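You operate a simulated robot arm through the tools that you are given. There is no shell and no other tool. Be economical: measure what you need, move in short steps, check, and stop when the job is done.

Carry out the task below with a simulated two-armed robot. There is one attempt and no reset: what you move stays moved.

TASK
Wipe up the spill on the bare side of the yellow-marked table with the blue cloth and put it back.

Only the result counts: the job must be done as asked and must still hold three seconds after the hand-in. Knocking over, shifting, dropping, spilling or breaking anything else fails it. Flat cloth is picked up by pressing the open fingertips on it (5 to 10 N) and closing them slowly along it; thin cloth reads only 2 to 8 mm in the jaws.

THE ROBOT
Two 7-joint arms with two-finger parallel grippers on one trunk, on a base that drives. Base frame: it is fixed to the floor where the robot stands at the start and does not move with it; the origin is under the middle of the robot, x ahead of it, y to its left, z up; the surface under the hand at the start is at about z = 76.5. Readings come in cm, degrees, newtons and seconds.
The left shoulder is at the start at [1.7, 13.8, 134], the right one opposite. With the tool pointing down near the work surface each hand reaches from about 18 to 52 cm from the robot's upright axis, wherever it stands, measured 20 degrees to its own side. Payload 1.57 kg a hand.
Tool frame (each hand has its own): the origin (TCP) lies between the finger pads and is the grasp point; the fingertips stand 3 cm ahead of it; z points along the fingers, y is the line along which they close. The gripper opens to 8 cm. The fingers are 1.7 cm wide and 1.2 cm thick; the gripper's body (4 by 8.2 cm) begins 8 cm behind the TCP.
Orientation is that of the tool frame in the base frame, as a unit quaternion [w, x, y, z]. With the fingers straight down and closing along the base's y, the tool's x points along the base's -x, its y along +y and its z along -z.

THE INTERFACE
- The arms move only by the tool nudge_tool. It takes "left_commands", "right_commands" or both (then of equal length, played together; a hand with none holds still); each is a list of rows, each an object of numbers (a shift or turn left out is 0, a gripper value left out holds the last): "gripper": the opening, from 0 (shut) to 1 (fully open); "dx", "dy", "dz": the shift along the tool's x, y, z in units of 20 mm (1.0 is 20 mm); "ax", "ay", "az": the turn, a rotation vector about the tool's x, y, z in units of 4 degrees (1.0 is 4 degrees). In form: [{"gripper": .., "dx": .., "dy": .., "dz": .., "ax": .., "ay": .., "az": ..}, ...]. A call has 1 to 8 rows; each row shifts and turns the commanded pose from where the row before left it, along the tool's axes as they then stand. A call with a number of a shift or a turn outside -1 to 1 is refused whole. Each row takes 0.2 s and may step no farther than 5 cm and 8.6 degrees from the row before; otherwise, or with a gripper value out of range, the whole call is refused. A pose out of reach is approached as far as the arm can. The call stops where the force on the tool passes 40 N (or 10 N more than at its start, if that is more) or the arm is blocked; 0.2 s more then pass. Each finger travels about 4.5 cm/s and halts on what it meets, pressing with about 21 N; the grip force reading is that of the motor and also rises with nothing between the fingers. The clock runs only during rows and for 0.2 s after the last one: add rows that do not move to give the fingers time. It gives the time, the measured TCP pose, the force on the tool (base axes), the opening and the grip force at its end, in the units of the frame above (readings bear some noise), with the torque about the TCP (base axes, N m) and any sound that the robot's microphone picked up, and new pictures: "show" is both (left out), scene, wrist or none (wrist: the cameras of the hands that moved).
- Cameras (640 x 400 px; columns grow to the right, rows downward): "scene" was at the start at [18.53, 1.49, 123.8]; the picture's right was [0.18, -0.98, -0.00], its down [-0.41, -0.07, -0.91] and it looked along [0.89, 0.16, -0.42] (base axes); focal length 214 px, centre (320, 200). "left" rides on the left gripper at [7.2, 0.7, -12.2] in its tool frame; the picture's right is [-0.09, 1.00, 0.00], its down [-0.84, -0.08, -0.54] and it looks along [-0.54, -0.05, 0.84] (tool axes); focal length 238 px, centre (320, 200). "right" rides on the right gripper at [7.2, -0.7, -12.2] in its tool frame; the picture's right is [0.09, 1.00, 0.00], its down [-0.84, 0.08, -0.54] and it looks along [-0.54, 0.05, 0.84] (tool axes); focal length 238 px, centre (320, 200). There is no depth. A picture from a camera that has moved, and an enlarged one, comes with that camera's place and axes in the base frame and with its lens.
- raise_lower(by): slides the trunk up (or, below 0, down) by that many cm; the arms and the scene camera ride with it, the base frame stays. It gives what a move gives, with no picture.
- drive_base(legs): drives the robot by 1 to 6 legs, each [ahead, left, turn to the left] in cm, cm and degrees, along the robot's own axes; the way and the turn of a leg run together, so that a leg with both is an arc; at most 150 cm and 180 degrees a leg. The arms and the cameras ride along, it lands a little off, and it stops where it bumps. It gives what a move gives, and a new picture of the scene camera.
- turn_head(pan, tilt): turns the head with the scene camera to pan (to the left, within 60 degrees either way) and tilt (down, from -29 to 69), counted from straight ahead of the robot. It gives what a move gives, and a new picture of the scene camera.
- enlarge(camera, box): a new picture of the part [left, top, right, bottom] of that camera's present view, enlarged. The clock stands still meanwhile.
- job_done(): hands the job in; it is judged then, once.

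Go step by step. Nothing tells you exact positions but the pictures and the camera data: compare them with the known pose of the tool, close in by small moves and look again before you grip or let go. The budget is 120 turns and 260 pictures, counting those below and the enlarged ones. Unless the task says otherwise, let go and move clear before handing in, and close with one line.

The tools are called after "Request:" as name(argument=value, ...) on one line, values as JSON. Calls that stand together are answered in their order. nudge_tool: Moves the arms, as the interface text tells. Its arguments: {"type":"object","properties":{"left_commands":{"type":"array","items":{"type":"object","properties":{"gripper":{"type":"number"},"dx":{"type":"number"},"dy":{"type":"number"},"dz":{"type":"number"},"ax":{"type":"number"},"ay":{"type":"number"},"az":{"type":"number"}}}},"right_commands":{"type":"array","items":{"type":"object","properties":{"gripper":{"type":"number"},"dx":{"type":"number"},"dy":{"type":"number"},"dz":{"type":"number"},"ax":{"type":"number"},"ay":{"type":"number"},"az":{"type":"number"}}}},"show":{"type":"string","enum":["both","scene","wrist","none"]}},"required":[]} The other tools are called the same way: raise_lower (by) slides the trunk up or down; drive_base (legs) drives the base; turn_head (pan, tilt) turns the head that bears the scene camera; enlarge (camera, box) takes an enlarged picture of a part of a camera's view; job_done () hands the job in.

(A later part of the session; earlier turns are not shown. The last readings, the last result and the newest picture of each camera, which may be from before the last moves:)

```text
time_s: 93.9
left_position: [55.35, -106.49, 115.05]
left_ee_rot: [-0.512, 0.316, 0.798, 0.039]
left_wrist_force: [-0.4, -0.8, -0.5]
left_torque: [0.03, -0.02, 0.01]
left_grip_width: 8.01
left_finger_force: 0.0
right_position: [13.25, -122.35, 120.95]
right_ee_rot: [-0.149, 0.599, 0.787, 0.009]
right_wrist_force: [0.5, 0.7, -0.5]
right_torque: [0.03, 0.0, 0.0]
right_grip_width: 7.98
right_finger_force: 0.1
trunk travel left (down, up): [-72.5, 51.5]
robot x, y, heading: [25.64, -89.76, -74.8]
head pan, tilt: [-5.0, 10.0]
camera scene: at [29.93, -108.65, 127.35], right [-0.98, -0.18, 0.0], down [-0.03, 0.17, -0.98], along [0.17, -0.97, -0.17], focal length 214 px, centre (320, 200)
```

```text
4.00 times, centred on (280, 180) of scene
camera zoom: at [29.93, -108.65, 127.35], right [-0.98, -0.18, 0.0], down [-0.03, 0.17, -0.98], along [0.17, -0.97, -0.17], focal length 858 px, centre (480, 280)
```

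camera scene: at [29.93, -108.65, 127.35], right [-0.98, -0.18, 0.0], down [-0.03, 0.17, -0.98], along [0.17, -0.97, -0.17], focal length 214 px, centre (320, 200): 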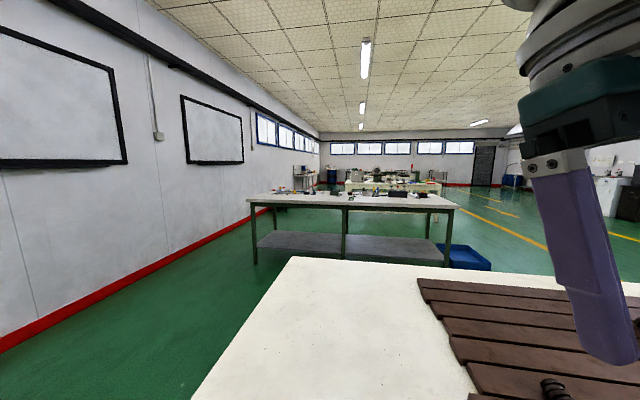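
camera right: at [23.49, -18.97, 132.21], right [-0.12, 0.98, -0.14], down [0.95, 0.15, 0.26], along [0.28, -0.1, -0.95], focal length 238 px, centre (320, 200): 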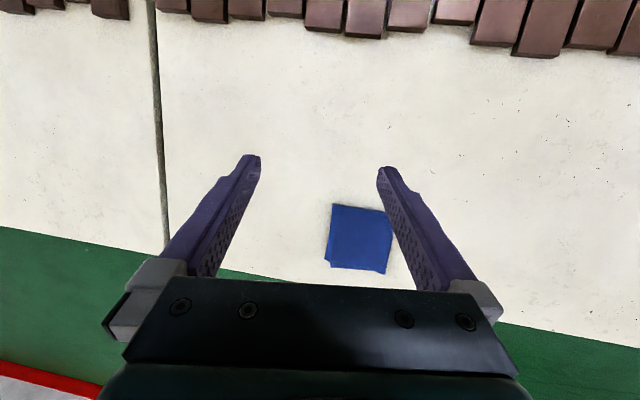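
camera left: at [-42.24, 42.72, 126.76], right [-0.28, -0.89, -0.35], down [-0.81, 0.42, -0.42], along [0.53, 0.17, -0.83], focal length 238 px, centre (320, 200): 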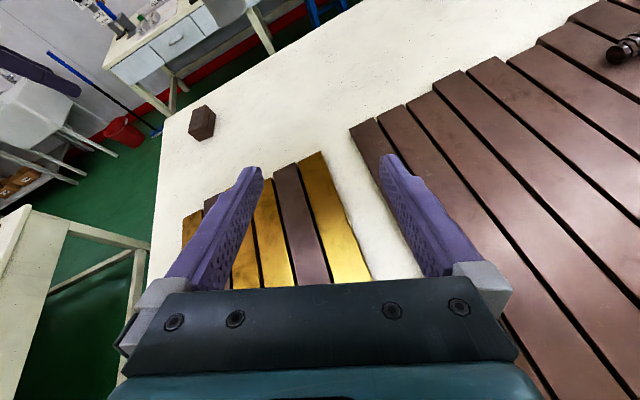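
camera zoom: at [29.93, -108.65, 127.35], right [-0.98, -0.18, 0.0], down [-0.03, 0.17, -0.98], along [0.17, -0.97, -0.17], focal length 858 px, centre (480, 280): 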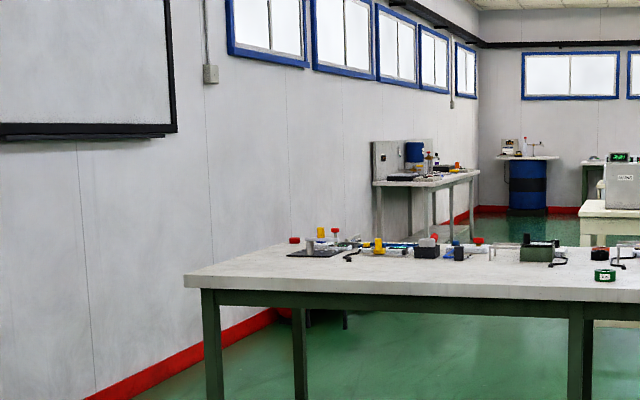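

Those are cluttered workshop tables. I go back to the left table, whose lamp bears the yellow tag, this time to look down onto its bare side.

Request:
turn_head(pan=0, tilt=45)

Request:
drive_base(legs=[[0, 0, 75], [0, 130, 0], [0, 74, 0], [0, 0, 90], [0, 110, 0], [40, 0, 0]])

Request:
turn_head(pan=0, tilt=20)

```text
time_s: 94.9
left_position: [55.28, -106.63, 115.2]
left_ee_rot: [-0.512, 0.316, 0.798, 0.039]
left_wrist_force: [-0.5, 0.4, -0.2]
left_torque: [0.01, 0.03, 0.02]
left_grip_width: 7.99
left_finger_force: 0.0
right_position: [13.33, -122.23, 120.83]
right_ee_rot: [-0.148, 0.598, 0.788, 0.008]
right_wrist_force: [-0.1, 0.1, 0.1]
right_torque: [0.03, -0.03, 0.02]
right_grip_width: 7.97
right_finger_force: 0.0
trunk travel left (down, up): [-72.5, 51.5]
robot x, y, heading: [25.8, -89.58, -74.5]
head pan, tilt: [0.0, 45.0]
camera scene: at [30.42, -107.35, 121.87], right [-0.97, -0.26, 0.0], down [-0.18, 0.68, -0.71], along [0.19, -0.68, -0.71], focal length 214 px, centre (320, 200)
```

scene: 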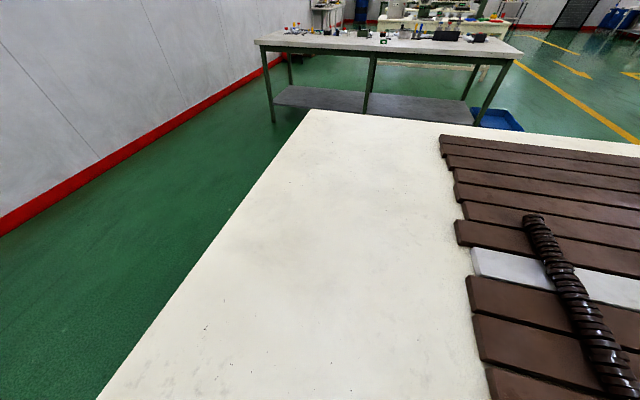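

```text
time_s: 119.4
left_position: [-104.95, 180.88, 115.16]
left_ee_rot: [0.113, 0.743, -0.429, 0.501]
left_wrist_force: [-0.5, 0.3, 0.0]
left_torque: [0.01, 0.02, 0.01]
left_grip_width: 7.99
left_finger_force: 0.1
right_position: [-60.1, 183.91, 120.93]
right_ee_rot: [-0.031, -0.692, 0.707, -0.146]
right_wrist_force: [-0.1, 0.0, -0.3]
right_torque: [-0.01, 0.0, 0.02]
right_grip_width: 8.0
right_finger_force: 0.1
trunk travel left (down, up): [-72.5, 51.5]
robot x, y, heading: [-81.6, 156.56, 88.4]
head pan, tilt: [0.0, 45.0]
camera scene: at [-80.89, 174.27, 121.86], right [1.0, -0.03, 0.0], down [-0.02, -0.71, -0.71], along [0.02, 0.71, -0.71], focal length 214 px, centre (320, 200)
```

scene: 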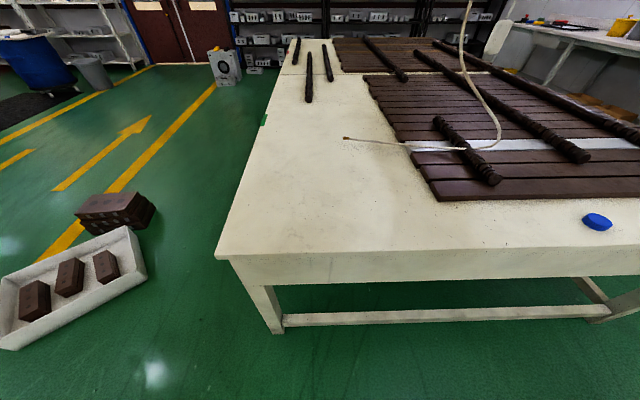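

```text
time_s: 120.3
left_position: [-104.9, 180.93, 115.06]
left_ee_rot: [0.114, 0.743, -0.429, 0.501]
left_wrist_force: [1.0, -1.2, -0.3]
left_torque: [-0.01, 0.01, 0.01]
left_grip_width: 7.98
left_finger_force: 0.0
right_position: [-60.11, 184.01, 120.84]
right_ee_rot: [-0.03, -0.691, 0.707, -0.146]
right_wrist_force: [-0.4, 0.7, 0.1]
right_torque: [0.02, 0.02, -0.01]
right_grip_width: 8.0
right_finger_force: 0.2
trunk travel left (down, up): [-72.5, 51.5]
robot x, y, heading: [-81.27, 156.3, 88.4]
head pan, tilt: [0.0, 20.0]
camera scene: at [-80.86, 175.45, 125.72], right [1.0, -0.03, 0.0], down [-0.01, -0.34, -0.94], along [0.03, 0.94, -0.34], focal length 214 px, centre (320, 200)
```

scene: 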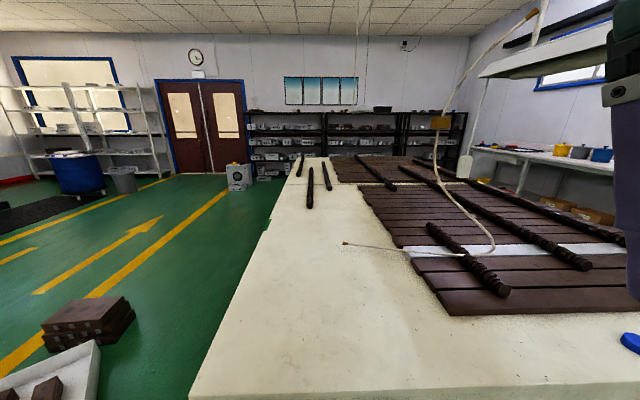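

Request:
turn_head(pan=5, tilt=45)

Request:
enlarge(camera="scene", box=[220, 60, 500, 235])

Request:
drive_base(legs=[[0, 0, 70]])

Request:
turn_head(pan=60, tilt=25)

```text
time_s: 121.2
left_position: [-104.87, 181.0, 115.12]
left_ee_rot: [0.113, 0.743, -0.429, 0.501]
left_wrist_force: [0.5, -0.4, -0.4]
left_torque: [-0.01, 0.02, 0.02]
left_grip_width: 8.0
left_finger_force: 0.1
right_position: [-60.06, 183.94, 120.93]
right_ee_rot: [-0.032, -0.692, 0.707, -0.146]
right_wrist_force: [0.1, -0.7, -0.3]
right_torque: [0.01, -0.01, 0.02]
right_grip_width: 8.0
right_finger_force: 0.0
trunk travel left (down, up): [-72.5, 51.5]
robot x, y, heading: [-81.36, 156.46, 88.2]
head pan, tilt: [5.0, 45.0]
camera scene: at [-81.6, 174.27, 121.87], right [1.0, 0.06, 0.0], down [0.04, -0.71, -0.71], along [-0.04, 0.71, -0.71], focal length 214 px, centre (320, 200)
```

scene: 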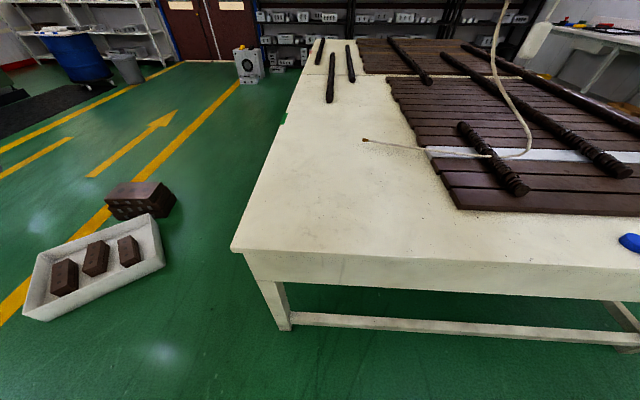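

```text
2.29 times, centred on (360, 148) of scene
camera zoom: at [-81.6, 174.27, 121.87], right [1.0, 0.06, 0.0], down [0.04, -0.71, -0.71], along [-0.04, 0.71, -0.71], focal length 490 px, centre (229, 320)
```

zoom: 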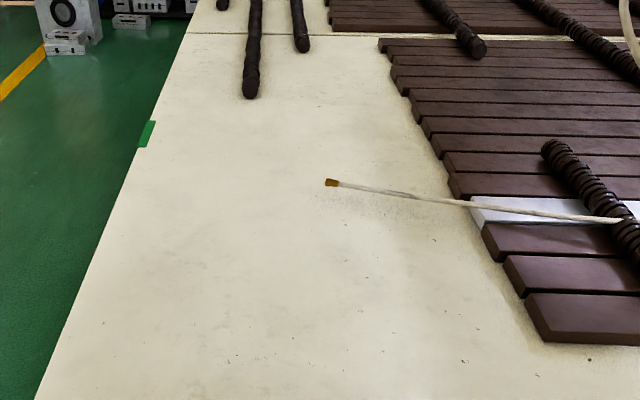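

```text
time_s: 124.6
left_position: [-112.65, 143.09, 115.28]
left_ee_rot: [-0.192, 0.855, 0.07, 0.476]
left_wrist_force: [-0.8, 0.5, 0.7]
left_torque: [0.0, -0.02, -0.05]
left_grip_width: 8.0
left_finger_force: 0.1
right_position: [-99.59, 186.06, 120.88]
right_ee_rot: [-0.058, 0.97, -0.189, 0.138]
right_wrist_force: [0.0, -0.1, -0.1]
right_torque: [-0.01, 0.01, 0.0]
right_grip_width: 8.0
right_finger_force: 0.1
trunk travel left (down, up): [-72.5, 51.5]
robot x, y, heading: [-81.38, 156.7, 157.7]
head pan, tilt: [5.0, 45.0]
camera scene: at [-98.41, 162.37, 121.86], right [0.3, 0.95, 0.0], down [0.68, -0.21, -0.71], along [-0.68, 0.21, -0.71], focal length 214 px, centre (320, 200)
```

scene: 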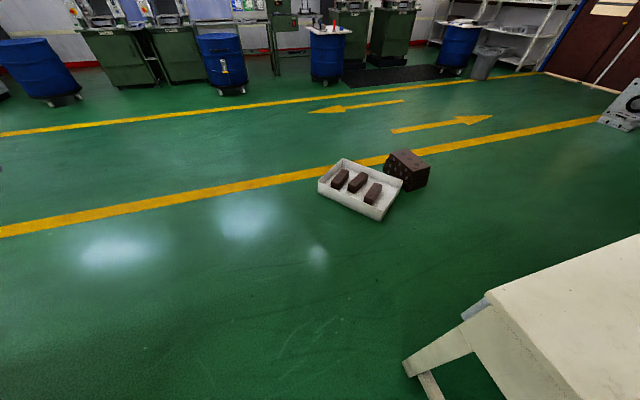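

```text
time_s: 125.8
left_position: [-112.64, 143.17, 115.11]
left_ee_rot: [-0.191, 0.855, 0.069, 0.477]
left_wrist_force: [0.3, 0.3, 0.0]
left_torque: [0.0, -0.01, -0.04]
left_grip_width: 7.98
left_finger_force: 0.1
right_position: [-99.61, 186.03, 120.75]
right_ee_rot: [-0.059, 0.97, -0.189, 0.138]
right_wrist_force: [0.8, 0.1, 0.2]
right_torque: [-0.01, -0.03, 0.03]
right_grip_width: 7.98
right_finger_force: 0.0
trunk travel left (down, up): [-72.5, 51.5]
robot x, y, heading: [-81.21, 156.03, 158.0]
head pan, tilt: [60.0, 25.0]
camera scene: at [-97.94, 154.32, 124.91], right [-0.61, 0.79, 0.0], down [0.33, 0.26, -0.91], along [-0.72, -0.55, -0.42], focal length 214 px, centre (320, 200)
```

scene: 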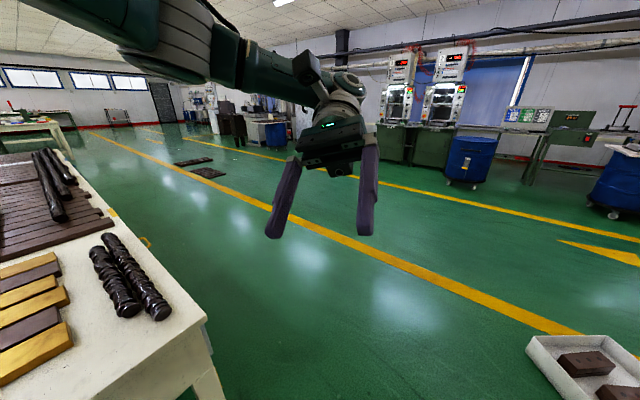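

I see a green tape on the left table's edge and a yellow one on the back edge of our table. I zoom in.

Request:
enlarge(camera="scene", box=[0, 120, 240, 270])

Request:
drive_base(legs=[[0, 0, 50]])

Request:
turn_head(pan=50, tilt=30)

Request:
enlarge(camera="scene", box=[160, 60, 480, 260])

```text
2.67 times, centred on (120, 195) of scene
camera zoom: at [-97.94, 154.32, 124.91], right [-0.61, 0.79, 0.0], down [0.33, 0.26, -0.91], along [-0.72, -0.55, -0.42], focal length 572 px, centre (853, 213)
```

zoom: 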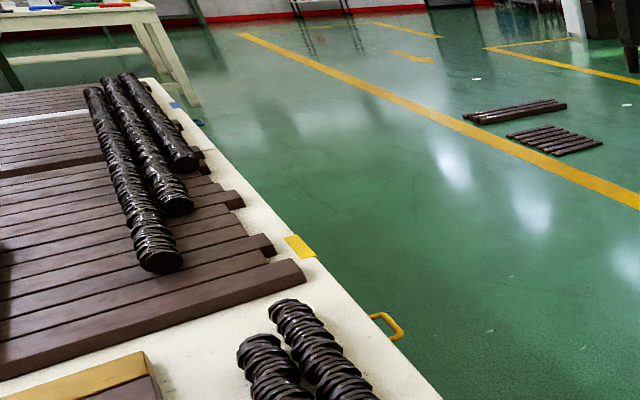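

```text
time_s: 128.5
left_position: [-91.08, 123.78, 115.3]
left_ee_rot: [-0.375, 0.745, 0.425, 0.35]
left_wrist_force: [-0.3, 0.6, 0.1]
left_torque: [-0.01, 0.03, -0.04]
left_grip_width: 8.01
left_finger_force: 0.1
right_position: [-115.8, 161.26, 120.85]
right_ee_rot: [-0.111, 0.959, 0.242, 0.1]
right_wrist_force: [-0.5, 0.6, 0.2]
right_torque: [-0.02, 0.01, 0.01]
right_grip_width: 8.0
right_finger_force: 0.1
trunk travel left (down, up): [-72.5, 51.5]
robot x, y, heading: [-81.23, 156.44, -151.9]
head pan, tilt: [60.0, 25.0]
camera scene: at [-90.57, 142.29, 124.92], right [-1.0, 0.04, 0.0], down [0.02, 0.42, -0.91], along [-0.03, -0.91, -0.42], focal length 214 px, centre (320, 200)
```

scene: 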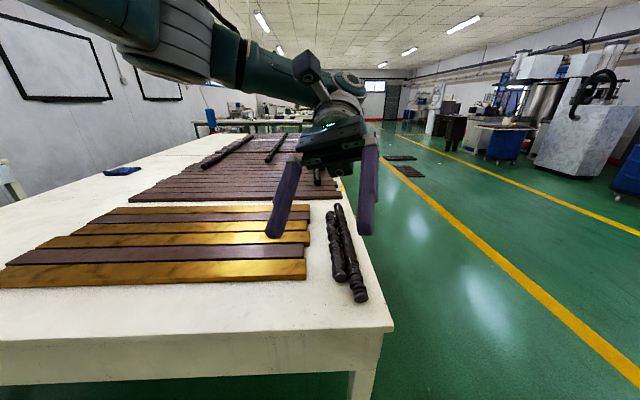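

```text
time_s: 129.2
left_position: [-91.29, 123.77, 115.19]
left_ee_rot: [-0.376, 0.745, 0.425, 0.351]
left_wrist_force: [0.0, 0.5, -0.7]
left_torque: [0.02, -0.06, 0.02]
left_grip_width: 7.99
left_finger_force: 0.1
right_position: [-115.88, 161.25, 120.92]
right_ee_rot: [-0.11, 0.959, 0.24, 0.099]
right_wrist_force: [0.0, -0.7, -0.8]
right_torque: [0.01, 0.0, 0.0]
right_grip_width: 8.0
right_finger_force: 0.1
trunk travel left (down, up): [-72.5, 51.5]
robot x, y, heading: [-81.22, 156.11, -152.0]
head pan, tilt: [50.0, 30.0]
camera scene: at [-92.12, 142.65, 124.12], right [-0.98, 0.21, 0.0], down [0.1, 0.49, -0.87], along [-0.18, -0.85, -0.5], focal length 214 px, centre (320, 200)
```

scene: 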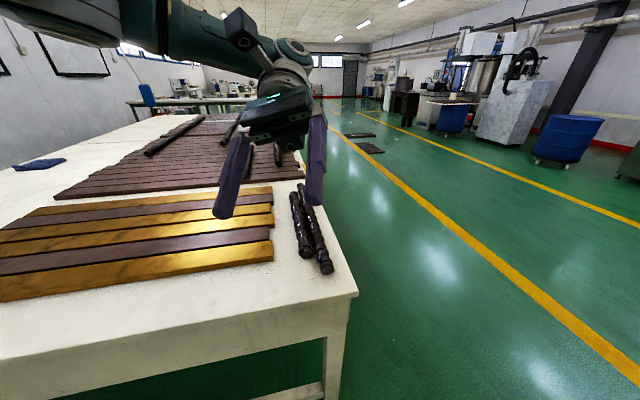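

```text
2.00 times, centred on (320, 160) of scene
camera zoom: at [-92.12, 142.65, 124.12], right [-0.98, 0.21, 0.0], down [0.1, 0.49, -0.87], along [-0.18, -0.85, -0.5], focal length 429 px, centre (320, 280)
```

zoom: 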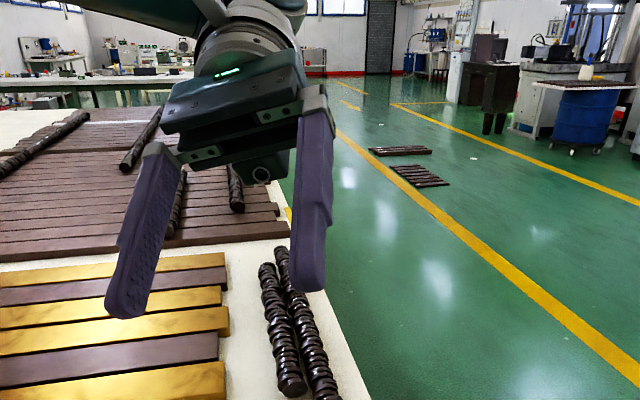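

Our table has the yellow tape (the next one blue, the left one green), so the spill is on the strip where the cloth lies. I look at that strip from this low angle for a sheen.

Request:
drive_base(legs=[[0, 0, 80]])

Request:
turn_head(pan=30, tilt=25)

Request:
enlarge(camera="scene", box=[160, 130, 480, 330])

```text
time_s: 133.0
left_position: [-51.02, 140.96, 115.26]
left_ee_rot: [-0.513, 0.298, 0.805, 0.027]
left_wrist_force: [-1.1, 0.9, 0.9]
left_torque: [0.02, -0.03, 0.02]
left_grip_width: 7.99
left_finger_force: 0.0
right_position: [-92.23, 123.09, 120.9]
right_ee_rot: [-0.15, 0.579, 0.801, 0.005]
right_wrist_force: [-1.0, -0.5, 0.7]
right_torque: [-0.05, 0.01, -0.01]
right_grip_width: 8.01
right_finger_force: 0.1
trunk travel left (down, up): [-72.5, 51.5]
robot x, y, heading: [-81.39, 156.27, -72.2]
head pan, tilt: [50.0, 30.0]
camera scene: at [-69.97, 143.25, 124.12], right [-0.38, -0.93, 0.0], down [-0.46, 0.19, -0.87], along [0.8, -0.33, -0.5], focal length 214 px, centre (320, 200)
```

scene: 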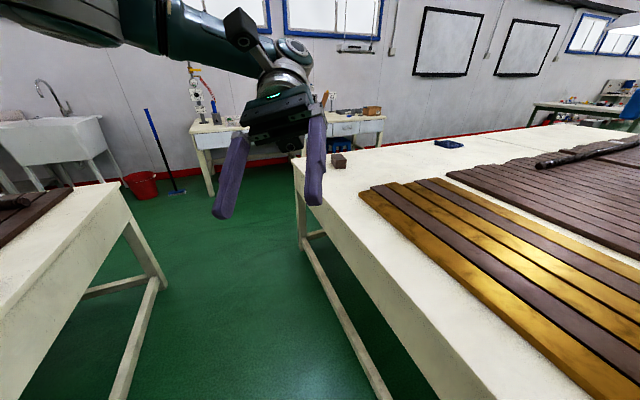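

```text
time_s: 133.9
left_position: [-51.01, 141.01, 115.13]
left_ee_rot: [-0.513, 0.298, 0.805, 0.027]
left_wrist_force: [0.8, -0.4, 0.0]
left_torque: [0.02, 0.03, 0.01]
left_grip_width: 7.97
left_finger_force: 0.0
right_position: [-92.25, 123.12, 120.76]
right_ee_rot: [-0.149, 0.58, 0.801, 0.005]
right_wrist_force: [-0.3, -0.1, -0.3]
right_torque: [0.0, -0.01, 0.0]
right_grip_width: 8.0
right_finger_force: 0.0
trunk travel left (down, up): [-72.5, 51.5]
robot x, y, heading: [-81.6, 156.58, -72.2]
head pan, tilt: [30.0, 25.0]
camera scene: at [-71.51, 140.48, 124.92], right [-0.67, -0.74, 0.0], down [-0.31, 0.28, -0.91], along [0.67, -0.61, -0.42], focal length 214 px, centre (320, 200)
```

scene: 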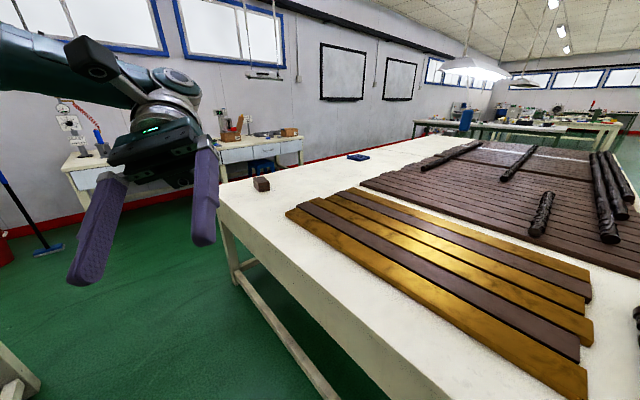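

```text
2.00 times, centred on (320, 230) of scene
camera zoom: at [-71.51, 140.48, 124.92], right [-0.67, -0.74, 0.0], down [-0.31, 0.28, -0.91], along [0.67, -0.61, -0.42], focal length 429 px, centre (320, 140)
```

zoom: 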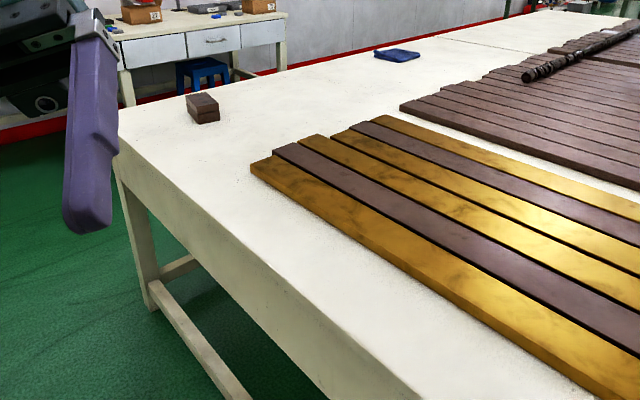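

I go back to the strip and survey it closely from above in sections.

Request:
drive_base(legs=[[0, 0, 72], [0, -42, 0], [95, 0, 0], [0, -45, 0]])

Request:
turn_head(pan=0, tilt=60)

Request:
enlarge(camera="scene", box=[0, 100, 340, 312])

Request:
enlarge(camera="scene", box=[300, 100, 640, 312])

```text
time_s: 146.4
left_position: [37.15, 93.28, 115.18]
left_ee_rot: [-0.431, -0.233, 0.826, -0.28]
left_wrist_force: [0.4, -0.1, 0.1]
left_torque: [0.0, -0.02, -0.01]
left_grip_width: 8.0
left_finger_force: 0.0
right_position: [41.35, 48.55, 120.92]
right_ee_rot: [-0.124, -0.001, 0.989, -0.083]
right_wrist_force: [0.4, -0.3, -0.6]
right_torque: [-0.02, -0.02, 0.01]
right_grip_width: 8.01
right_finger_force: 0.1
trunk travel left (down, up): [-72.5, 51.5]
robot x, y, heading: [13.48, 69.31, 0.2]
head pan, tilt: [30.0, 25.0]
camera scene: at [31.08, 73.53, 124.92], right [0.5, -0.87, 0.0], down [-0.37, -0.21, -0.91], along [0.79, 0.45, -0.42], focal length 214 px, centre (320, 200)
```

scene: 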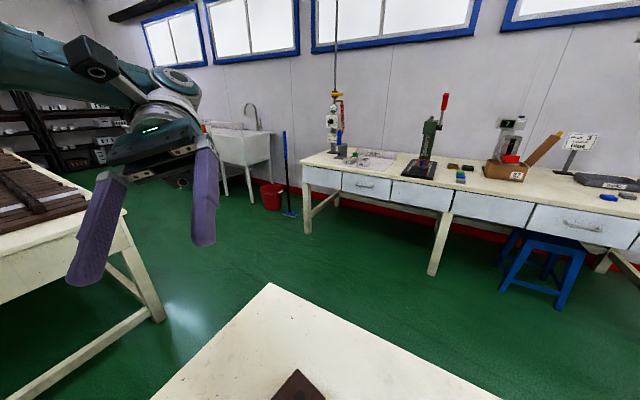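

```text
time_s: 147.4
left_position: [37.16, 93.13, 115.21]
left_ee_rot: [-0.43, -0.233, 0.826, -0.28]
left_wrist_force: [-0.6, 0.3, 0.3]
left_torque: [0.01, 0.03, 0.01]
left_grip_width: 8.0
left_finger_force: 0.1
right_position: [41.31, 48.53, 120.9]
right_ee_rot: [-0.123, -0.001, 0.989, -0.084]
right_wrist_force: [-0.1, 0.2, 0.4]
right_torque: [0.0, 0.02, -0.03]
right_grip_width: 7.99
right_finger_force: 0.0
trunk travel left (down, up): [-72.5, 51.5]
robot x, y, heading: [13.2, 69.38, 0.1]
head pan, tilt: [0.0, 60.0]
camera scene: at [29.77, 68.93, 119.92], right [0.0, -1.0, 0.0], down [-0.87, 0.0, -0.5], along [0.5, 0.0, -0.87], focal length 214 px, centre (320, 200)
```

scene: 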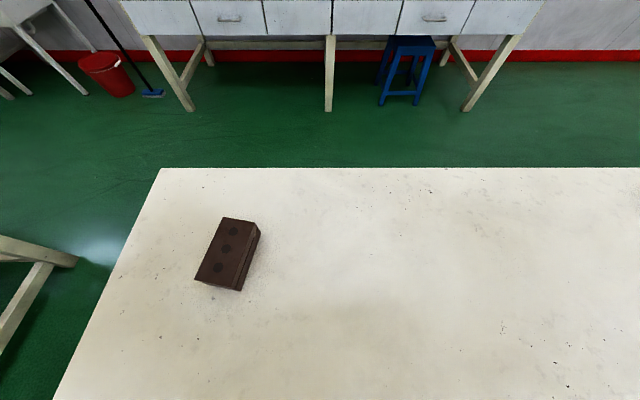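

```text
1.88 times, centred on (170, 206) of scene
camera zoom: at [29.77, 68.93, 119.92], right [0.0, -1.0, 0.0], down [-0.87, 0.0, -0.5], along [0.5, 0.0, -0.87], focal length 404 px, centre (602, 189)
```

zoom: 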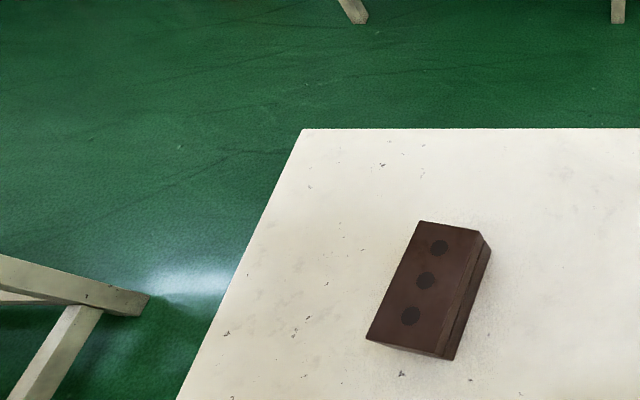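

```text
1.88 times, centred on (470, 206) of scene
camera zoom: at [29.77, 68.93, 119.92], right [0.0, -1.0, 0.0], down [-0.87, 0.0, -0.5], along [0.5, 0.0, -0.87], focal length 404 px, centre (38, 189)
```

zoom: 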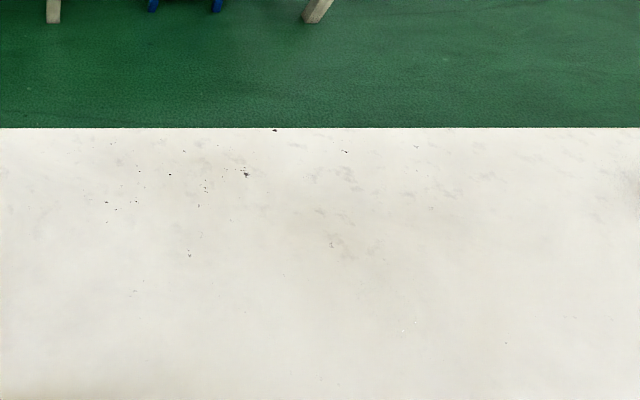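

Nothing obvious at this end. I move over the speckled area near the middle and lower the right hand camera to see it close.

Request:
drive_base(legs=[[0, -35, 0]])

Request:
nudge_tool(right_commands=[{"dz": 1}, {"dz": 1}, {"dz": 1}, {"dz": 1}, {"dz": 1}, {"dz": 1}, {"dz": 1}, {"dz": 1}], show="wrist")

Request:
enlarge(camera="right", box=[160, 0, 480, 200])

```text
time_s: 149.7
left_position: [37.07, 57.94, 115.18]
left_ee_rot: [-0.431, -0.232, 0.826, -0.28]
left_wrist_force: [-0.1, 0.0, 0.2]
left_torque: [-0.02, -0.02, -0.01]
left_grip_width: 8.01
left_finger_force: 0.0
right_position: [40.99, 13.07, 120.87]
right_ee_rot: [-0.124, 0.0, 0.989, -0.084]
right_wrist_force: [0.6, -0.5, 0.6]
right_torque: [-0.01, -0.04, 0.03]
right_grip_width: 7.99
right_finger_force: 0.0
trunk travel left (down, up): [-72.5, 51.5]
robot x, y, heading: [12.9, 34.19, -0.4]
head pan, tilt: [0.0, 60.0]
camera scene: at [29.62, 33.58, 119.91], right [-0.01, -1.0, 0.0], down [-0.87, 0.01, -0.5], along [0.5, 0.0, -0.87], focal length 214 px, centre (320, 200)
```

scene: 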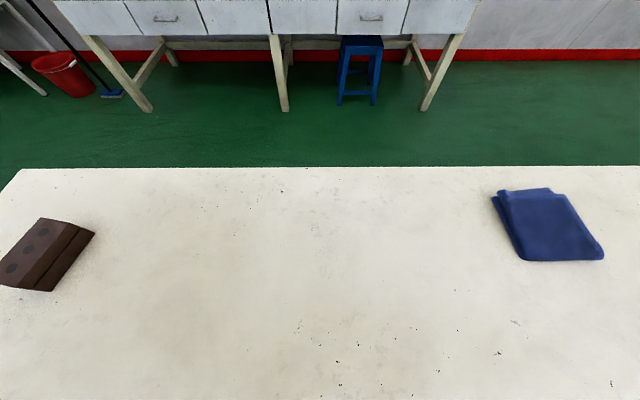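

```text
time_s: 151.5
left_position: [36.95, 57.84, 115.15]
left_ee_rot: [-0.431, -0.23, 0.827, -0.279]
left_wrist_force: [0.0, 0.3, 0.0]
left_torque: [0.0, 0.02, 0.04]
left_grip_width: 7.98
left_finger_force: 0.1
right_position: [37.13, 10.49, 105.5]
right_ee_rot: [-0.124, 0.0, 0.989, -0.083]
right_wrist_force: [-0.1, 1.1, -0.2]
right_torque: [0.01, -0.03, -0.01]
right_grip_width: 8.0
right_finger_force: 0.1
trunk travel left (down, up): [-72.5, 51.5]
robot x, y, heading: [12.92, 34.04, -0.3]
head pan, tilt: [0.0, 60.0]
camera right: at [33.08, 12.06, 119.05], right [-0.11, 0.98, -0.14], down [0.94, 0.15, 0.3], along [0.32, -0.1, -0.94], focal length 238 px, centre (320, 200)
```

right: 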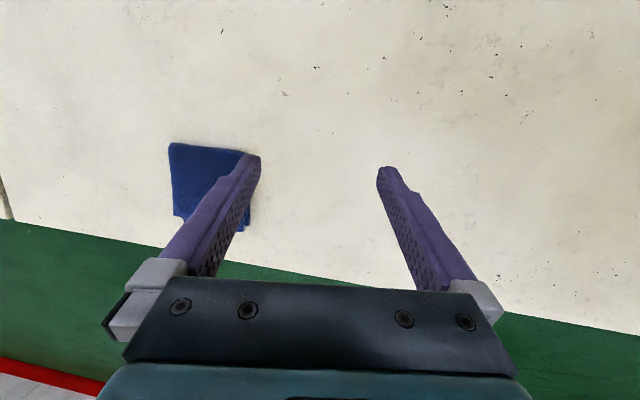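

```text
2.00 times, centred on (320, 100) of right
camera zoom: at [33.08, 12.06, 119.05], right [-0.11, 0.98, -0.14], down [0.94, 0.15, 0.3], along [0.32, -0.1, -0.94], focal length 477 px, centre (320, 400)
```

zoom: 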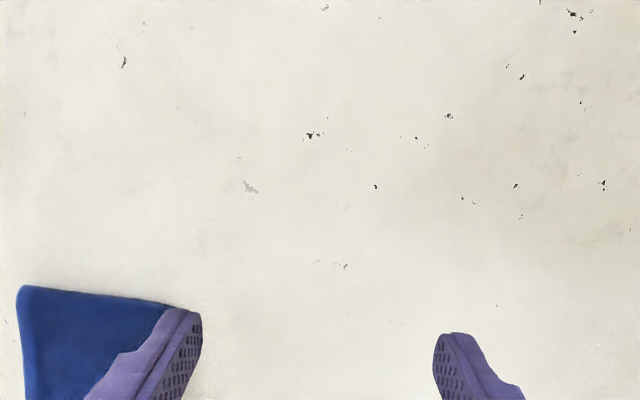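

These are only paint chips. I test the trunk and look at the strip at a lower angle, where a clear puddle would mirror the windows.

Request:
raise_lower(by=-12)

Request:
turn_head(pan=0, tilt=35)

```text
time_s: 153.0
left_position: [37.13, 57.97, 103.3]
left_ee_rot: [-0.431, -0.231, 0.826, -0.279]
left_wrist_force: [-0.3, 0.4, 0.0]
left_torque: [0.02, 0.0, 0.02]
left_grip_width: 7.97
left_finger_force: 0.1
right_position: [37.21, 10.5, 93.68]
right_ee_rot: [-0.124, 0.001, 0.989, -0.083]
right_wrist_force: [-0.1, 0.3, 0.7]
right_torque: [0.0, -0.01, 0.03]
right_grip_width: 7.99
right_finger_force: 0.1
trunk travel left (down, up): [-60.5, 63.5]
robot x, y, heading: [12.65, 34.12, -0.3]
head pan, tilt: [0.0, 60.0]
```

```text
time_s: 153.9
left_position: [37.06, 57.84, 103.07]
left_ee_rot: [-0.431, -0.231, 0.826, -0.279]
left_wrist_force: [-0.7, -0.1, 0.1]
left_torque: [-0.01, 0.03, -0.01]
left_grip_width: 8.0
left_finger_force: 0.0
right_position: [37.16, 10.52, 93.62]
right_ee_rot: [-0.124, 0.0, 0.989, -0.084]
right_wrist_force: [-0.3, 0.5, 0.6]
right_torque: [0.01, 0.0, -0.02]
right_grip_width: 7.98
right_finger_force: 0.1
trunk travel left (down, up): [-60.5, 63.5]
robot x, y, heading: [13.2, 33.64, -0.4]
head pan, tilt: [0.0, 35.0]
camera scene: at [31.76, 33.56, 111.33], right [-0.01, -1.0, 0.0], down [-0.57, 0.0, -0.82], along [0.82, 0.0, -0.57], focal length 214 px, centre (320, 200)
```

scene: 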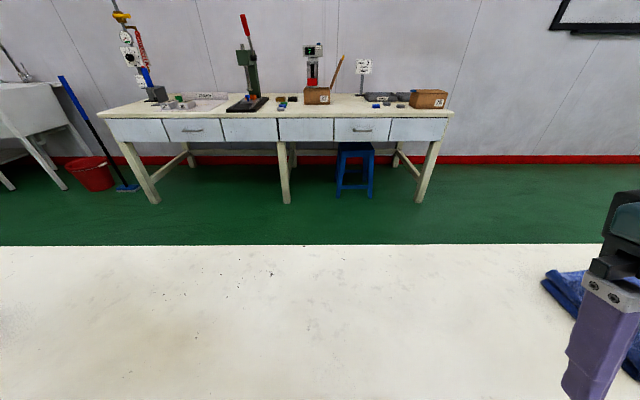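

The trunk responds now. I see faint mottling on the strip near the front edge; I enlarge it.

Request:
enlarge(camera="scene", box=[180, 240, 436, 400])

Request:
enlarge(camera="scene", box=[0, 240, 256, 400])

Request:
enlarge(camera="scene", box=[384, 240, 640, 400])

```text
2.50 times, centred on (308, 320) of scene
camera zoom: at [31.76, 33.56, 111.33], right [-0.01, -1.0, 0.0], down [-0.57, 0.0, -0.82], along [0.82, 0.0, -0.57], focal length 536 px, centre (350, -100)
```

zoom: 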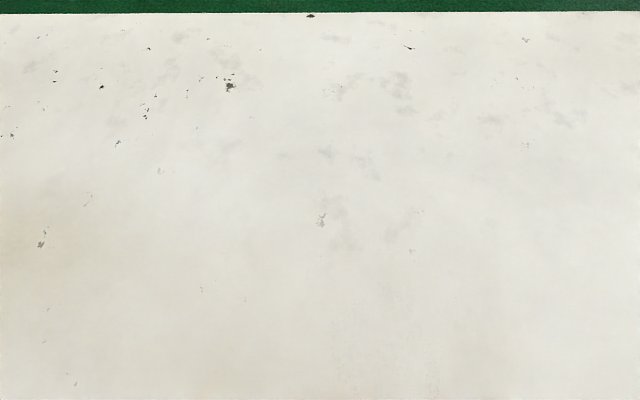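

```text
2.50 times, centred on (128, 320) of scene
camera zoom: at [31.76, 33.56, 111.33], right [-0.01, -1.0, 0.0], down [-0.57, 0.0, -0.82], along [0.82, 0.0, -0.57], focal length 536 px, centre (800, -100)
```

zoom: 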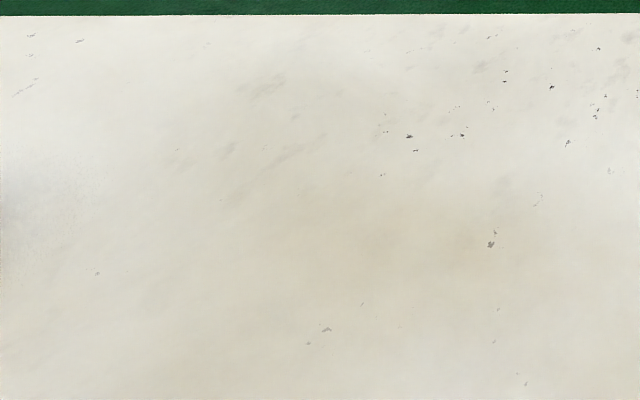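

```text
2.50 times, centred on (512, 320) of scene
camera zoom: at [31.76, 33.56, 111.33], right [-0.01, -1.0, 0.0], down [-0.57, 0.0, -0.82], along [0.82, 0.0, -0.57], focal length 536 px, centre (-160, -100)
```

zoom: 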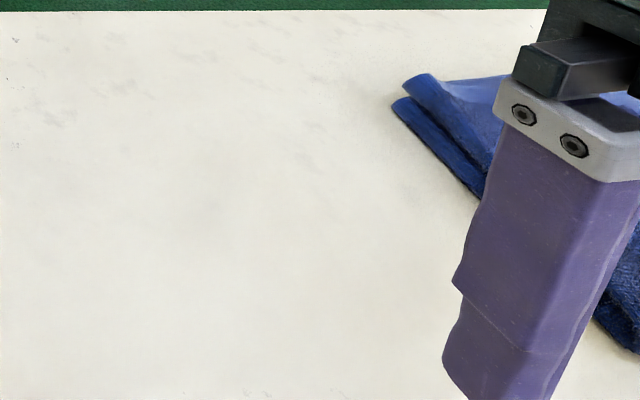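

The strip here is clean. I raise the trunk again and fly round to the bare (aisle) side of the left tables to look there properly, watching for tape marks.

Request:
raise_lower(by=12)

Request:
drive_base(legs=[[0, 80, 0], [-145, 0, 0], [0, 120, 0], [0, 80, 0]])

Request:
turn_head(pan=45, tilt=30)

Request:
turn_head(pan=0, tilt=45)

```text
time_s: 155.4
left_position: [37.08, 57.96, 115.21]
left_ee_rot: [-0.431, -0.231, 0.826, -0.279]
left_wrist_force: [0.1, 0.4, 0.7]
left_torque: [-0.01, 0.01, -0.01]
left_grip_width: 7.97
left_finger_force: 0.0
right_position: [36.94, 10.5, 105.67]
right_ee_rot: [-0.124, 0.0, 0.989, -0.084]
right_wrist_force: [0.1, 0.1, -0.9]
right_torque: [-0.01, 0.03, -0.03]
right_grip_width: 7.98
right_finger_force: 0.1
trunk travel left (down, up): [-72.5, 51.5]
robot x, y, heading: [13.36, 33.63, -0.2]
head pan, tilt: [0.0, 35.0]
```

```text
time_s: 176.1
left_position: [-104.82, 339.88, 115.2]
left_ee_rot: [-0.432, -0.23, 0.827, -0.279]
left_wrist_force: [-0.8, 0.2, 0.6]
left_torque: [0.02, -0.01, 0.0]
left_grip_width: 7.98
left_finger_force: 0.1
right_position: [-104.87, 292.4, 105.55]
right_ee_rot: [-0.124, 0.003, 0.989, -0.083]
right_wrist_force: [-0.1, 0.6, 0.0]
right_torque: [-0.02, -0.01, 0.01]
right_grip_width: 7.99
right_finger_force: 0.0
trunk travel left (down, up): [-72.5, 51.5]
robot x, y, heading: [-129.44, 315.71, -0.6]
head pan, tilt: [0.0, 35.0]
camera scene: at [-110.2, 315.51, 123.34], right [-0.01, -1.0, 0.0], down [-0.57, 0.01, -0.82], along [0.82, -0.01, -0.57], focal length 214 px, centre (320, 200)
```

scene: 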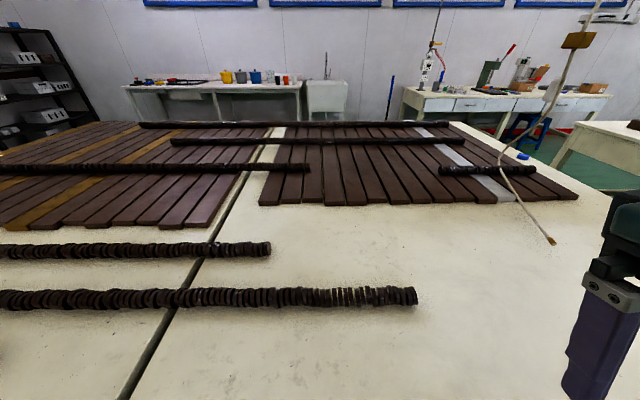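

```text
time_s: 177.2
left_position: [-104.77, 339.8, 115.11]
left_ee_rot: [-0.431, -0.23, 0.827, -0.279]
left_wrist_force: [0.1, -0.6, -0.3]
left_torque: [0.0, 0.01, -0.02]
left_grip_width: 8.0
left_finger_force: 0.0
right_position: [-104.83, 292.3, 105.49]
right_ee_rot: [-0.124, 0.002, 0.989, -0.083]
right_wrist_force: [-0.1, 0.2, 0.0]
right_torque: [0.01, 0.0, 0.0]
right_grip_width: 7.99
right_finger_force: 0.1
trunk travel left (down, up): [-72.5, 51.5]
robot x, y, heading: [-128.84, 315.71, -0.7]
head pan, tilt: [45.0, 30.0]
camera scene: at [-112.53, 321.93, 124.12], right [0.7, -0.72, 0.0], down [-0.36, -0.35, -0.87], along [0.62, 0.61, -0.5], focal length 214 px, centre (320, 200)
```

scene: 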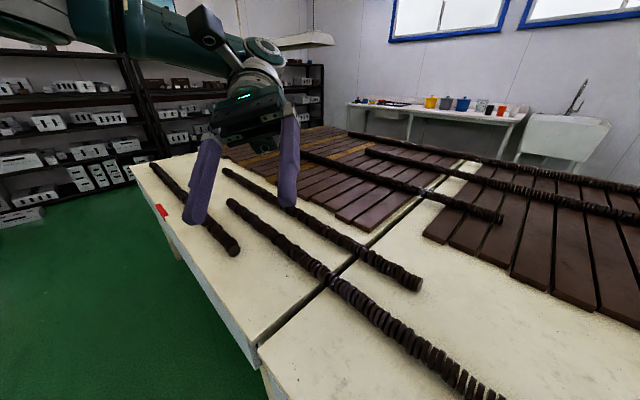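

```text
time_s: 178.3
left_position: [-104.73, 339.92, 115.17]
left_ee_rot: [-0.433, -0.229, 0.827, -0.278]
left_wrist_force: [-0.3, 0.3, 0.6]
left_torque: [0.01, 0.0, 0.02]
left_grip_width: 8.01
left_finger_force: 0.0
right_position: [-104.87, 292.33, 105.58]
right_ee_rot: [-0.125, 0.003, 0.989, -0.084]
right_wrist_force: [0.7, -1.0, 0.9]
right_torque: [0.03, -0.02, -0.02]
right_grip_width: 7.97
right_finger_force: 0.0
trunk travel left (down, up): [-72.5, 51.5]
robot x, y, heading: [-129.33, 315.91, -0.6]
head pan, tilt: [0.0, 45.0]
camera scene: at [-110.87, 315.53, 121.86], right [-0.01, -1.0, 0.0], down [-0.71, 0.01, -0.71], along [0.71, -0.01, -0.71], focal length 214 px, centre (320, 200)
```

scene: 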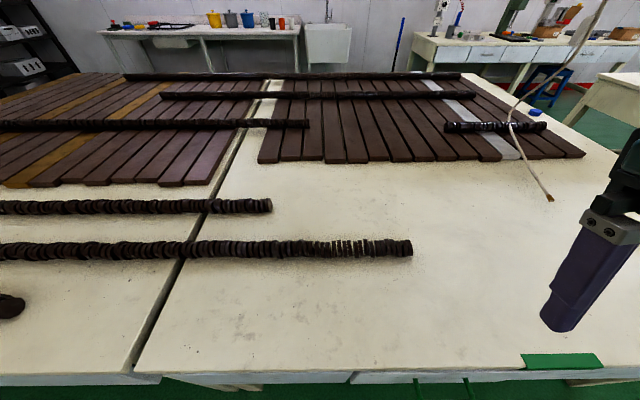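

The tapes are green and red here, so the yellow table is ours, and none of these has a spill. I return to our table's strip, right part, to look closely around the cloth.

Request:
drive_base(legs=[[0, -100, 0], [0, -100, 0], [142, 0, 0], [0, -75, 0], [0, -75, 0]])

Request:
turn_head(pan=0, tilt=69)

Request:
enlarge(camera="scene", box=[0, 120, 320, 320])

Request:
enlarge(camera="scene", box=[320, 120, 640, 320])

```text
time_s: 202.4
left_position: [32.57, -13.12, 115.06]
left_ee_rot: [-0.433, -0.227, 0.827, -0.278]
left_wrist_force: [-0.1, -0.2, 0.2]
left_torque: [0.01, -0.03, -0.02]
left_grip_width: 8.0
left_finger_force: 0.0
right_position: [32.01, -60.58, 105.65]
right_ee_rot: [-0.125, 0.006, 0.989, -0.082]
right_wrist_force: [-0.4, -0.4, 0.0]
right_torque: [0.04, -0.02, 0.02]
right_grip_width: 7.99
right_finger_force: 0.0
trunk travel left (down, up): [-72.5, 51.5]
robot x, y, heading: [8.21, -37.08, -0.9]
head pan, tilt: [0.0, 45.0]
camera scene: at [26.24, -37.41, 121.86], right [-0.02, -1.0, 0.0], down [-0.71, 0.01, -0.71], along [0.71, -0.01, -0.71], focal length 214 px, centre (320, 200)
```

scene: 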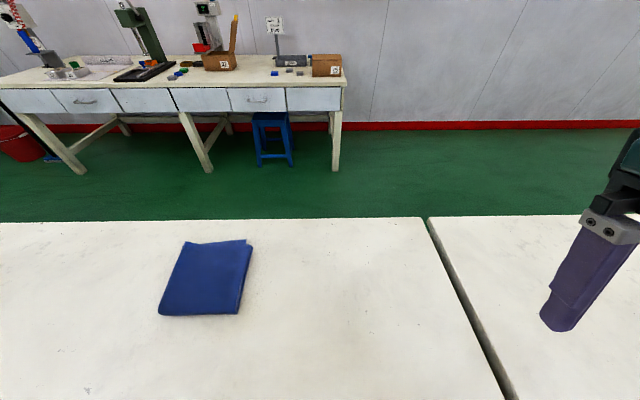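

```text
time_s: 203.2
left_position: [32.59, -13.18, 115.06]
left_ee_rot: [-0.433, -0.226, 0.828, -0.276]
left_wrist_force: [-0.6, -1.2, 0.5]
left_torque: [0.03, 0.0, 0.02]
left_grip_width: 7.99
left_finger_force: 0.1
right_position: [32.01, -60.5, 105.6]
right_ee_rot: [-0.124, 0.006, 0.989, -0.083]
right_wrist_force: [0.1, 0.0, 0.7]
right_torque: [0.01, 0.02, 0.01]
right_grip_width: 7.99
right_finger_force: 0.2
trunk travel left (down, up): [-72.5, 51.5]
robot x, y, heading: [8.14, -36.95, -1.1]
head pan, tilt: [0.0, 68.8]
camera scene: at [23.71, -37.36, 118.98], right [-0.02, -1.0, 0.0], down [-0.93, 0.02, -0.36], along [0.36, -0.01, -0.93], focal length 214 px, centre (320, 200)
```

scene: 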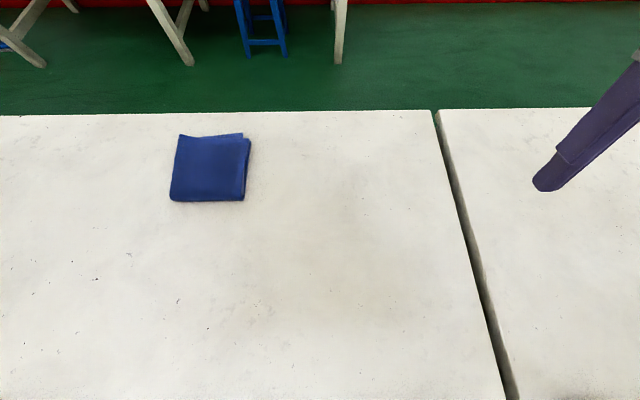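

```text
2.00 times, centred on (160, 220) of scene
camera zoom: at [23.71, -37.36, 118.98], right [-0.02, -1.0, 0.0], down [-0.93, 0.02, -0.36], along [0.36, -0.01, -0.93], focal length 429 px, centre (640, 160)
```

zoom: 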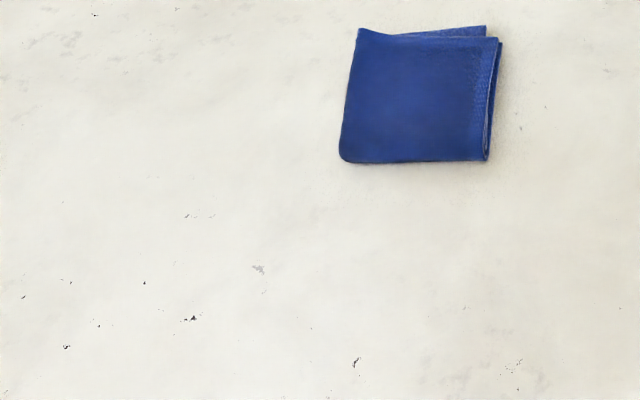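

```text
2.00 times, centred on (480, 220) of scene
camera zoom: at [23.71, -37.36, 118.98], right [-0.02, -1.0, 0.0], down [-0.93, 0.02, -0.36], along [0.36, -0.01, -0.93], focal length 429 px, centre (0, 160)
```

zoom: 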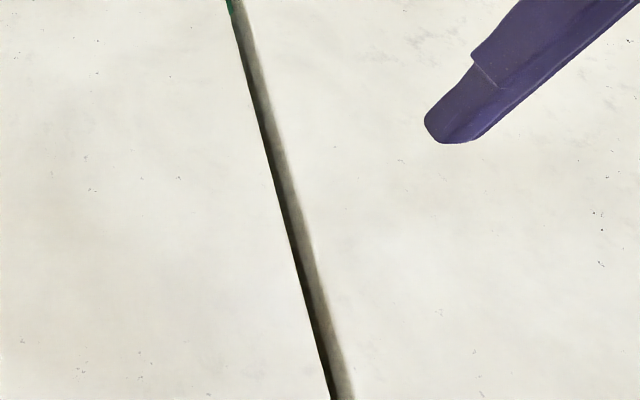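

Nothing here either. I check the remaining tables at the far right for another yellow mark.

Request:
drive_base(legs=[[25, 0, 0], [0, -100, 0], [0, 0, -90], [60, 0, 0]])

Request:
turn_head(pan=-5, tilt=20)

Request:
enlarge(camera="scene", box=[160, 60, 480, 260])

Request:
turn_head(pan=-55, tilt=25)

```text
time_s: 216.7
left_position: [52.67, -221.97, 115.21]
left_ee_rot: [-0.501, 0.43, 0.742, 0.114]
left_wrist_force: [-0.2, -1.4, -0.5]
left_torque: [-0.02, 0.01, 0.04]
left_grip_width: 8.03
left_finger_force: 0.0
right_position: [5.25, -221.11, 105.67]
right_ee_rot: [-0.147, 0.706, 0.692, 0.03]
right_wrist_force: [0.7, 0.0, -0.4]
right_torque: [0.05, -0.01, 0.03]
right_grip_width: 7.98
right_finger_force: 0.1
trunk travel left (down, up): [-72.5, 51.5]
robot x, y, heading: [29.09, -197.25, -91.8]
head pan, tilt: [0.0, 68.8]
camera scene: at [28.65, -213.16, 118.97], right [-1.0, 0.03, 0.0], down [0.03, 0.93, -0.36], along [-0.01, -0.36, -0.93], focal length 214 px, centre (320, 200)
```

scene: 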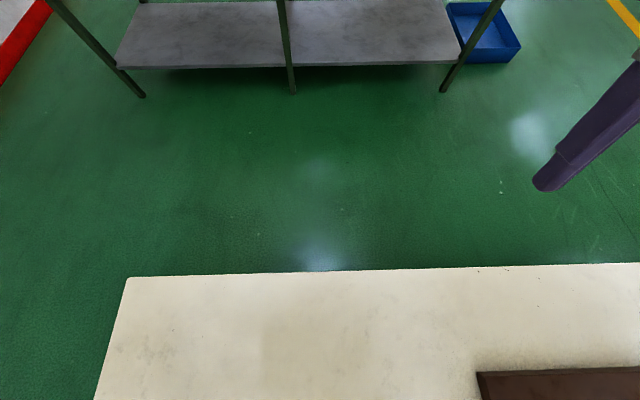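

```text
time_s: 217.8
left_position: [52.76, -222.0, 115.16]
left_ee_rot: [-0.501, 0.429, 0.743, 0.113]
left_wrist_force: [0.0, 0.6, -0.3]
left_torque: [-0.01, -0.05, -0.03]
left_grip_width: 8.01
left_finger_force: 0.0
right_position: [5.39, -221.02, 105.57]
right_ee_rot: [-0.147, 0.707, 0.691, 0.03]
right_wrist_force: [-0.2, -0.5, 0.8]
right_torque: [0.02, -0.01, -0.01]
right_grip_width: 7.98
right_finger_force: 0.1
trunk travel left (down, up): [-72.5, 51.5]
robot x, y, heading: [29.37, -197.3, -91.6]
head pan, tilt: [-5.0, 20.0]
camera scene: at [27.74, -216.83, 125.72], right [-0.99, 0.11, 0.0], down [0.04, 0.34, -0.94], along [-0.11, -0.93, -0.34], focal length 214 px, centre (320, 200)
```

scene: 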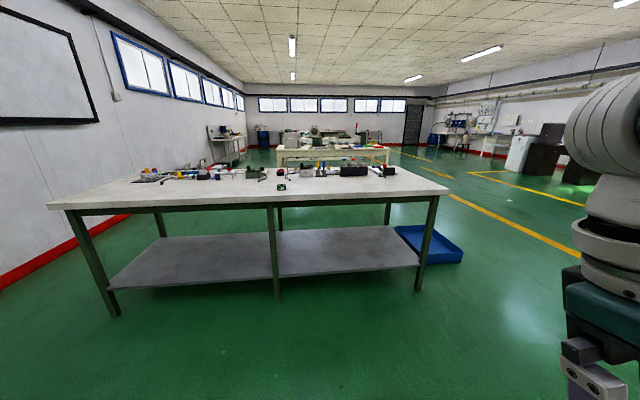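

```text
2.00 times, centred on (320, 160) of scene
camera zoom: at [27.74, -216.83, 125.72], right [-0.99, 0.11, 0.0], down [0.04, 0.34, -0.94], along [-0.11, -0.93, -0.34], focal length 429 px, centre (320, 280)
```

zoom: 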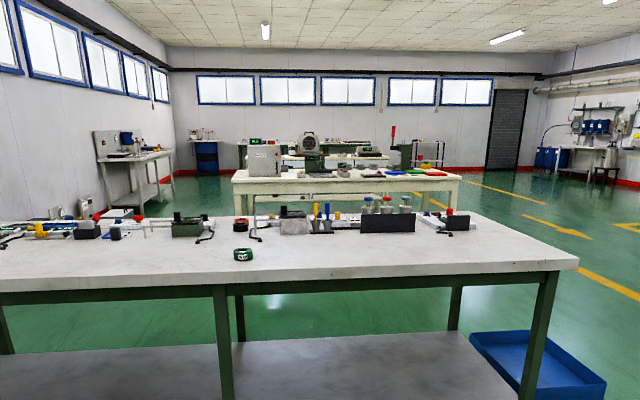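

```text
time_s: 219.0
left_position: [52.71, -222.01, 115.1]
left_ee_rot: [-0.501, 0.429, 0.743, 0.113]
left_wrist_force: [0.1, 0.1, -0.4]
left_torque: [-0.02, 0.02, -0.02]
left_grip_width: 8.0
left_finger_force: 0.1
right_position: [5.21, -220.89, 105.58]
right_ee_rot: [-0.147, 0.706, 0.692, 0.031]
right_wrist_force: [-0.3, 0.8, -0.3]
right_torque: [0.03, -0.01, 0.04]
right_grip_width: 8.01
right_finger_force: 0.0
trunk travel left (down, up): [-72.5, 51.5]
robot x, y, heading: [29.03, -197.59, -91.5]
head pan, tilt: [-55.0, 25.0]
camera scene: at [21.12, -212.66, 124.92], right [-0.55, 0.83, 0.0], down [0.35, 0.23, -0.91], along [-0.76, -0.5, -0.42], focal length 214 px, centre (320, 200)
```

scene: 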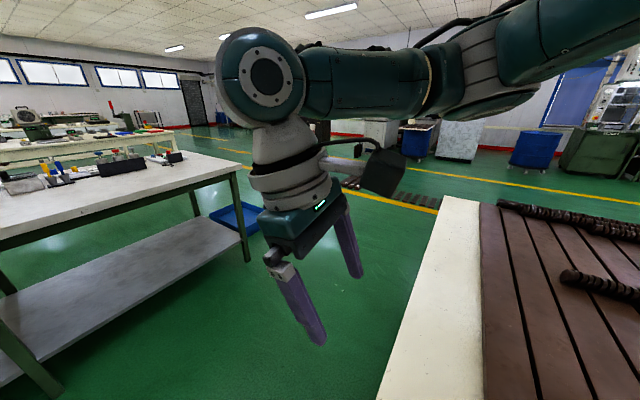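

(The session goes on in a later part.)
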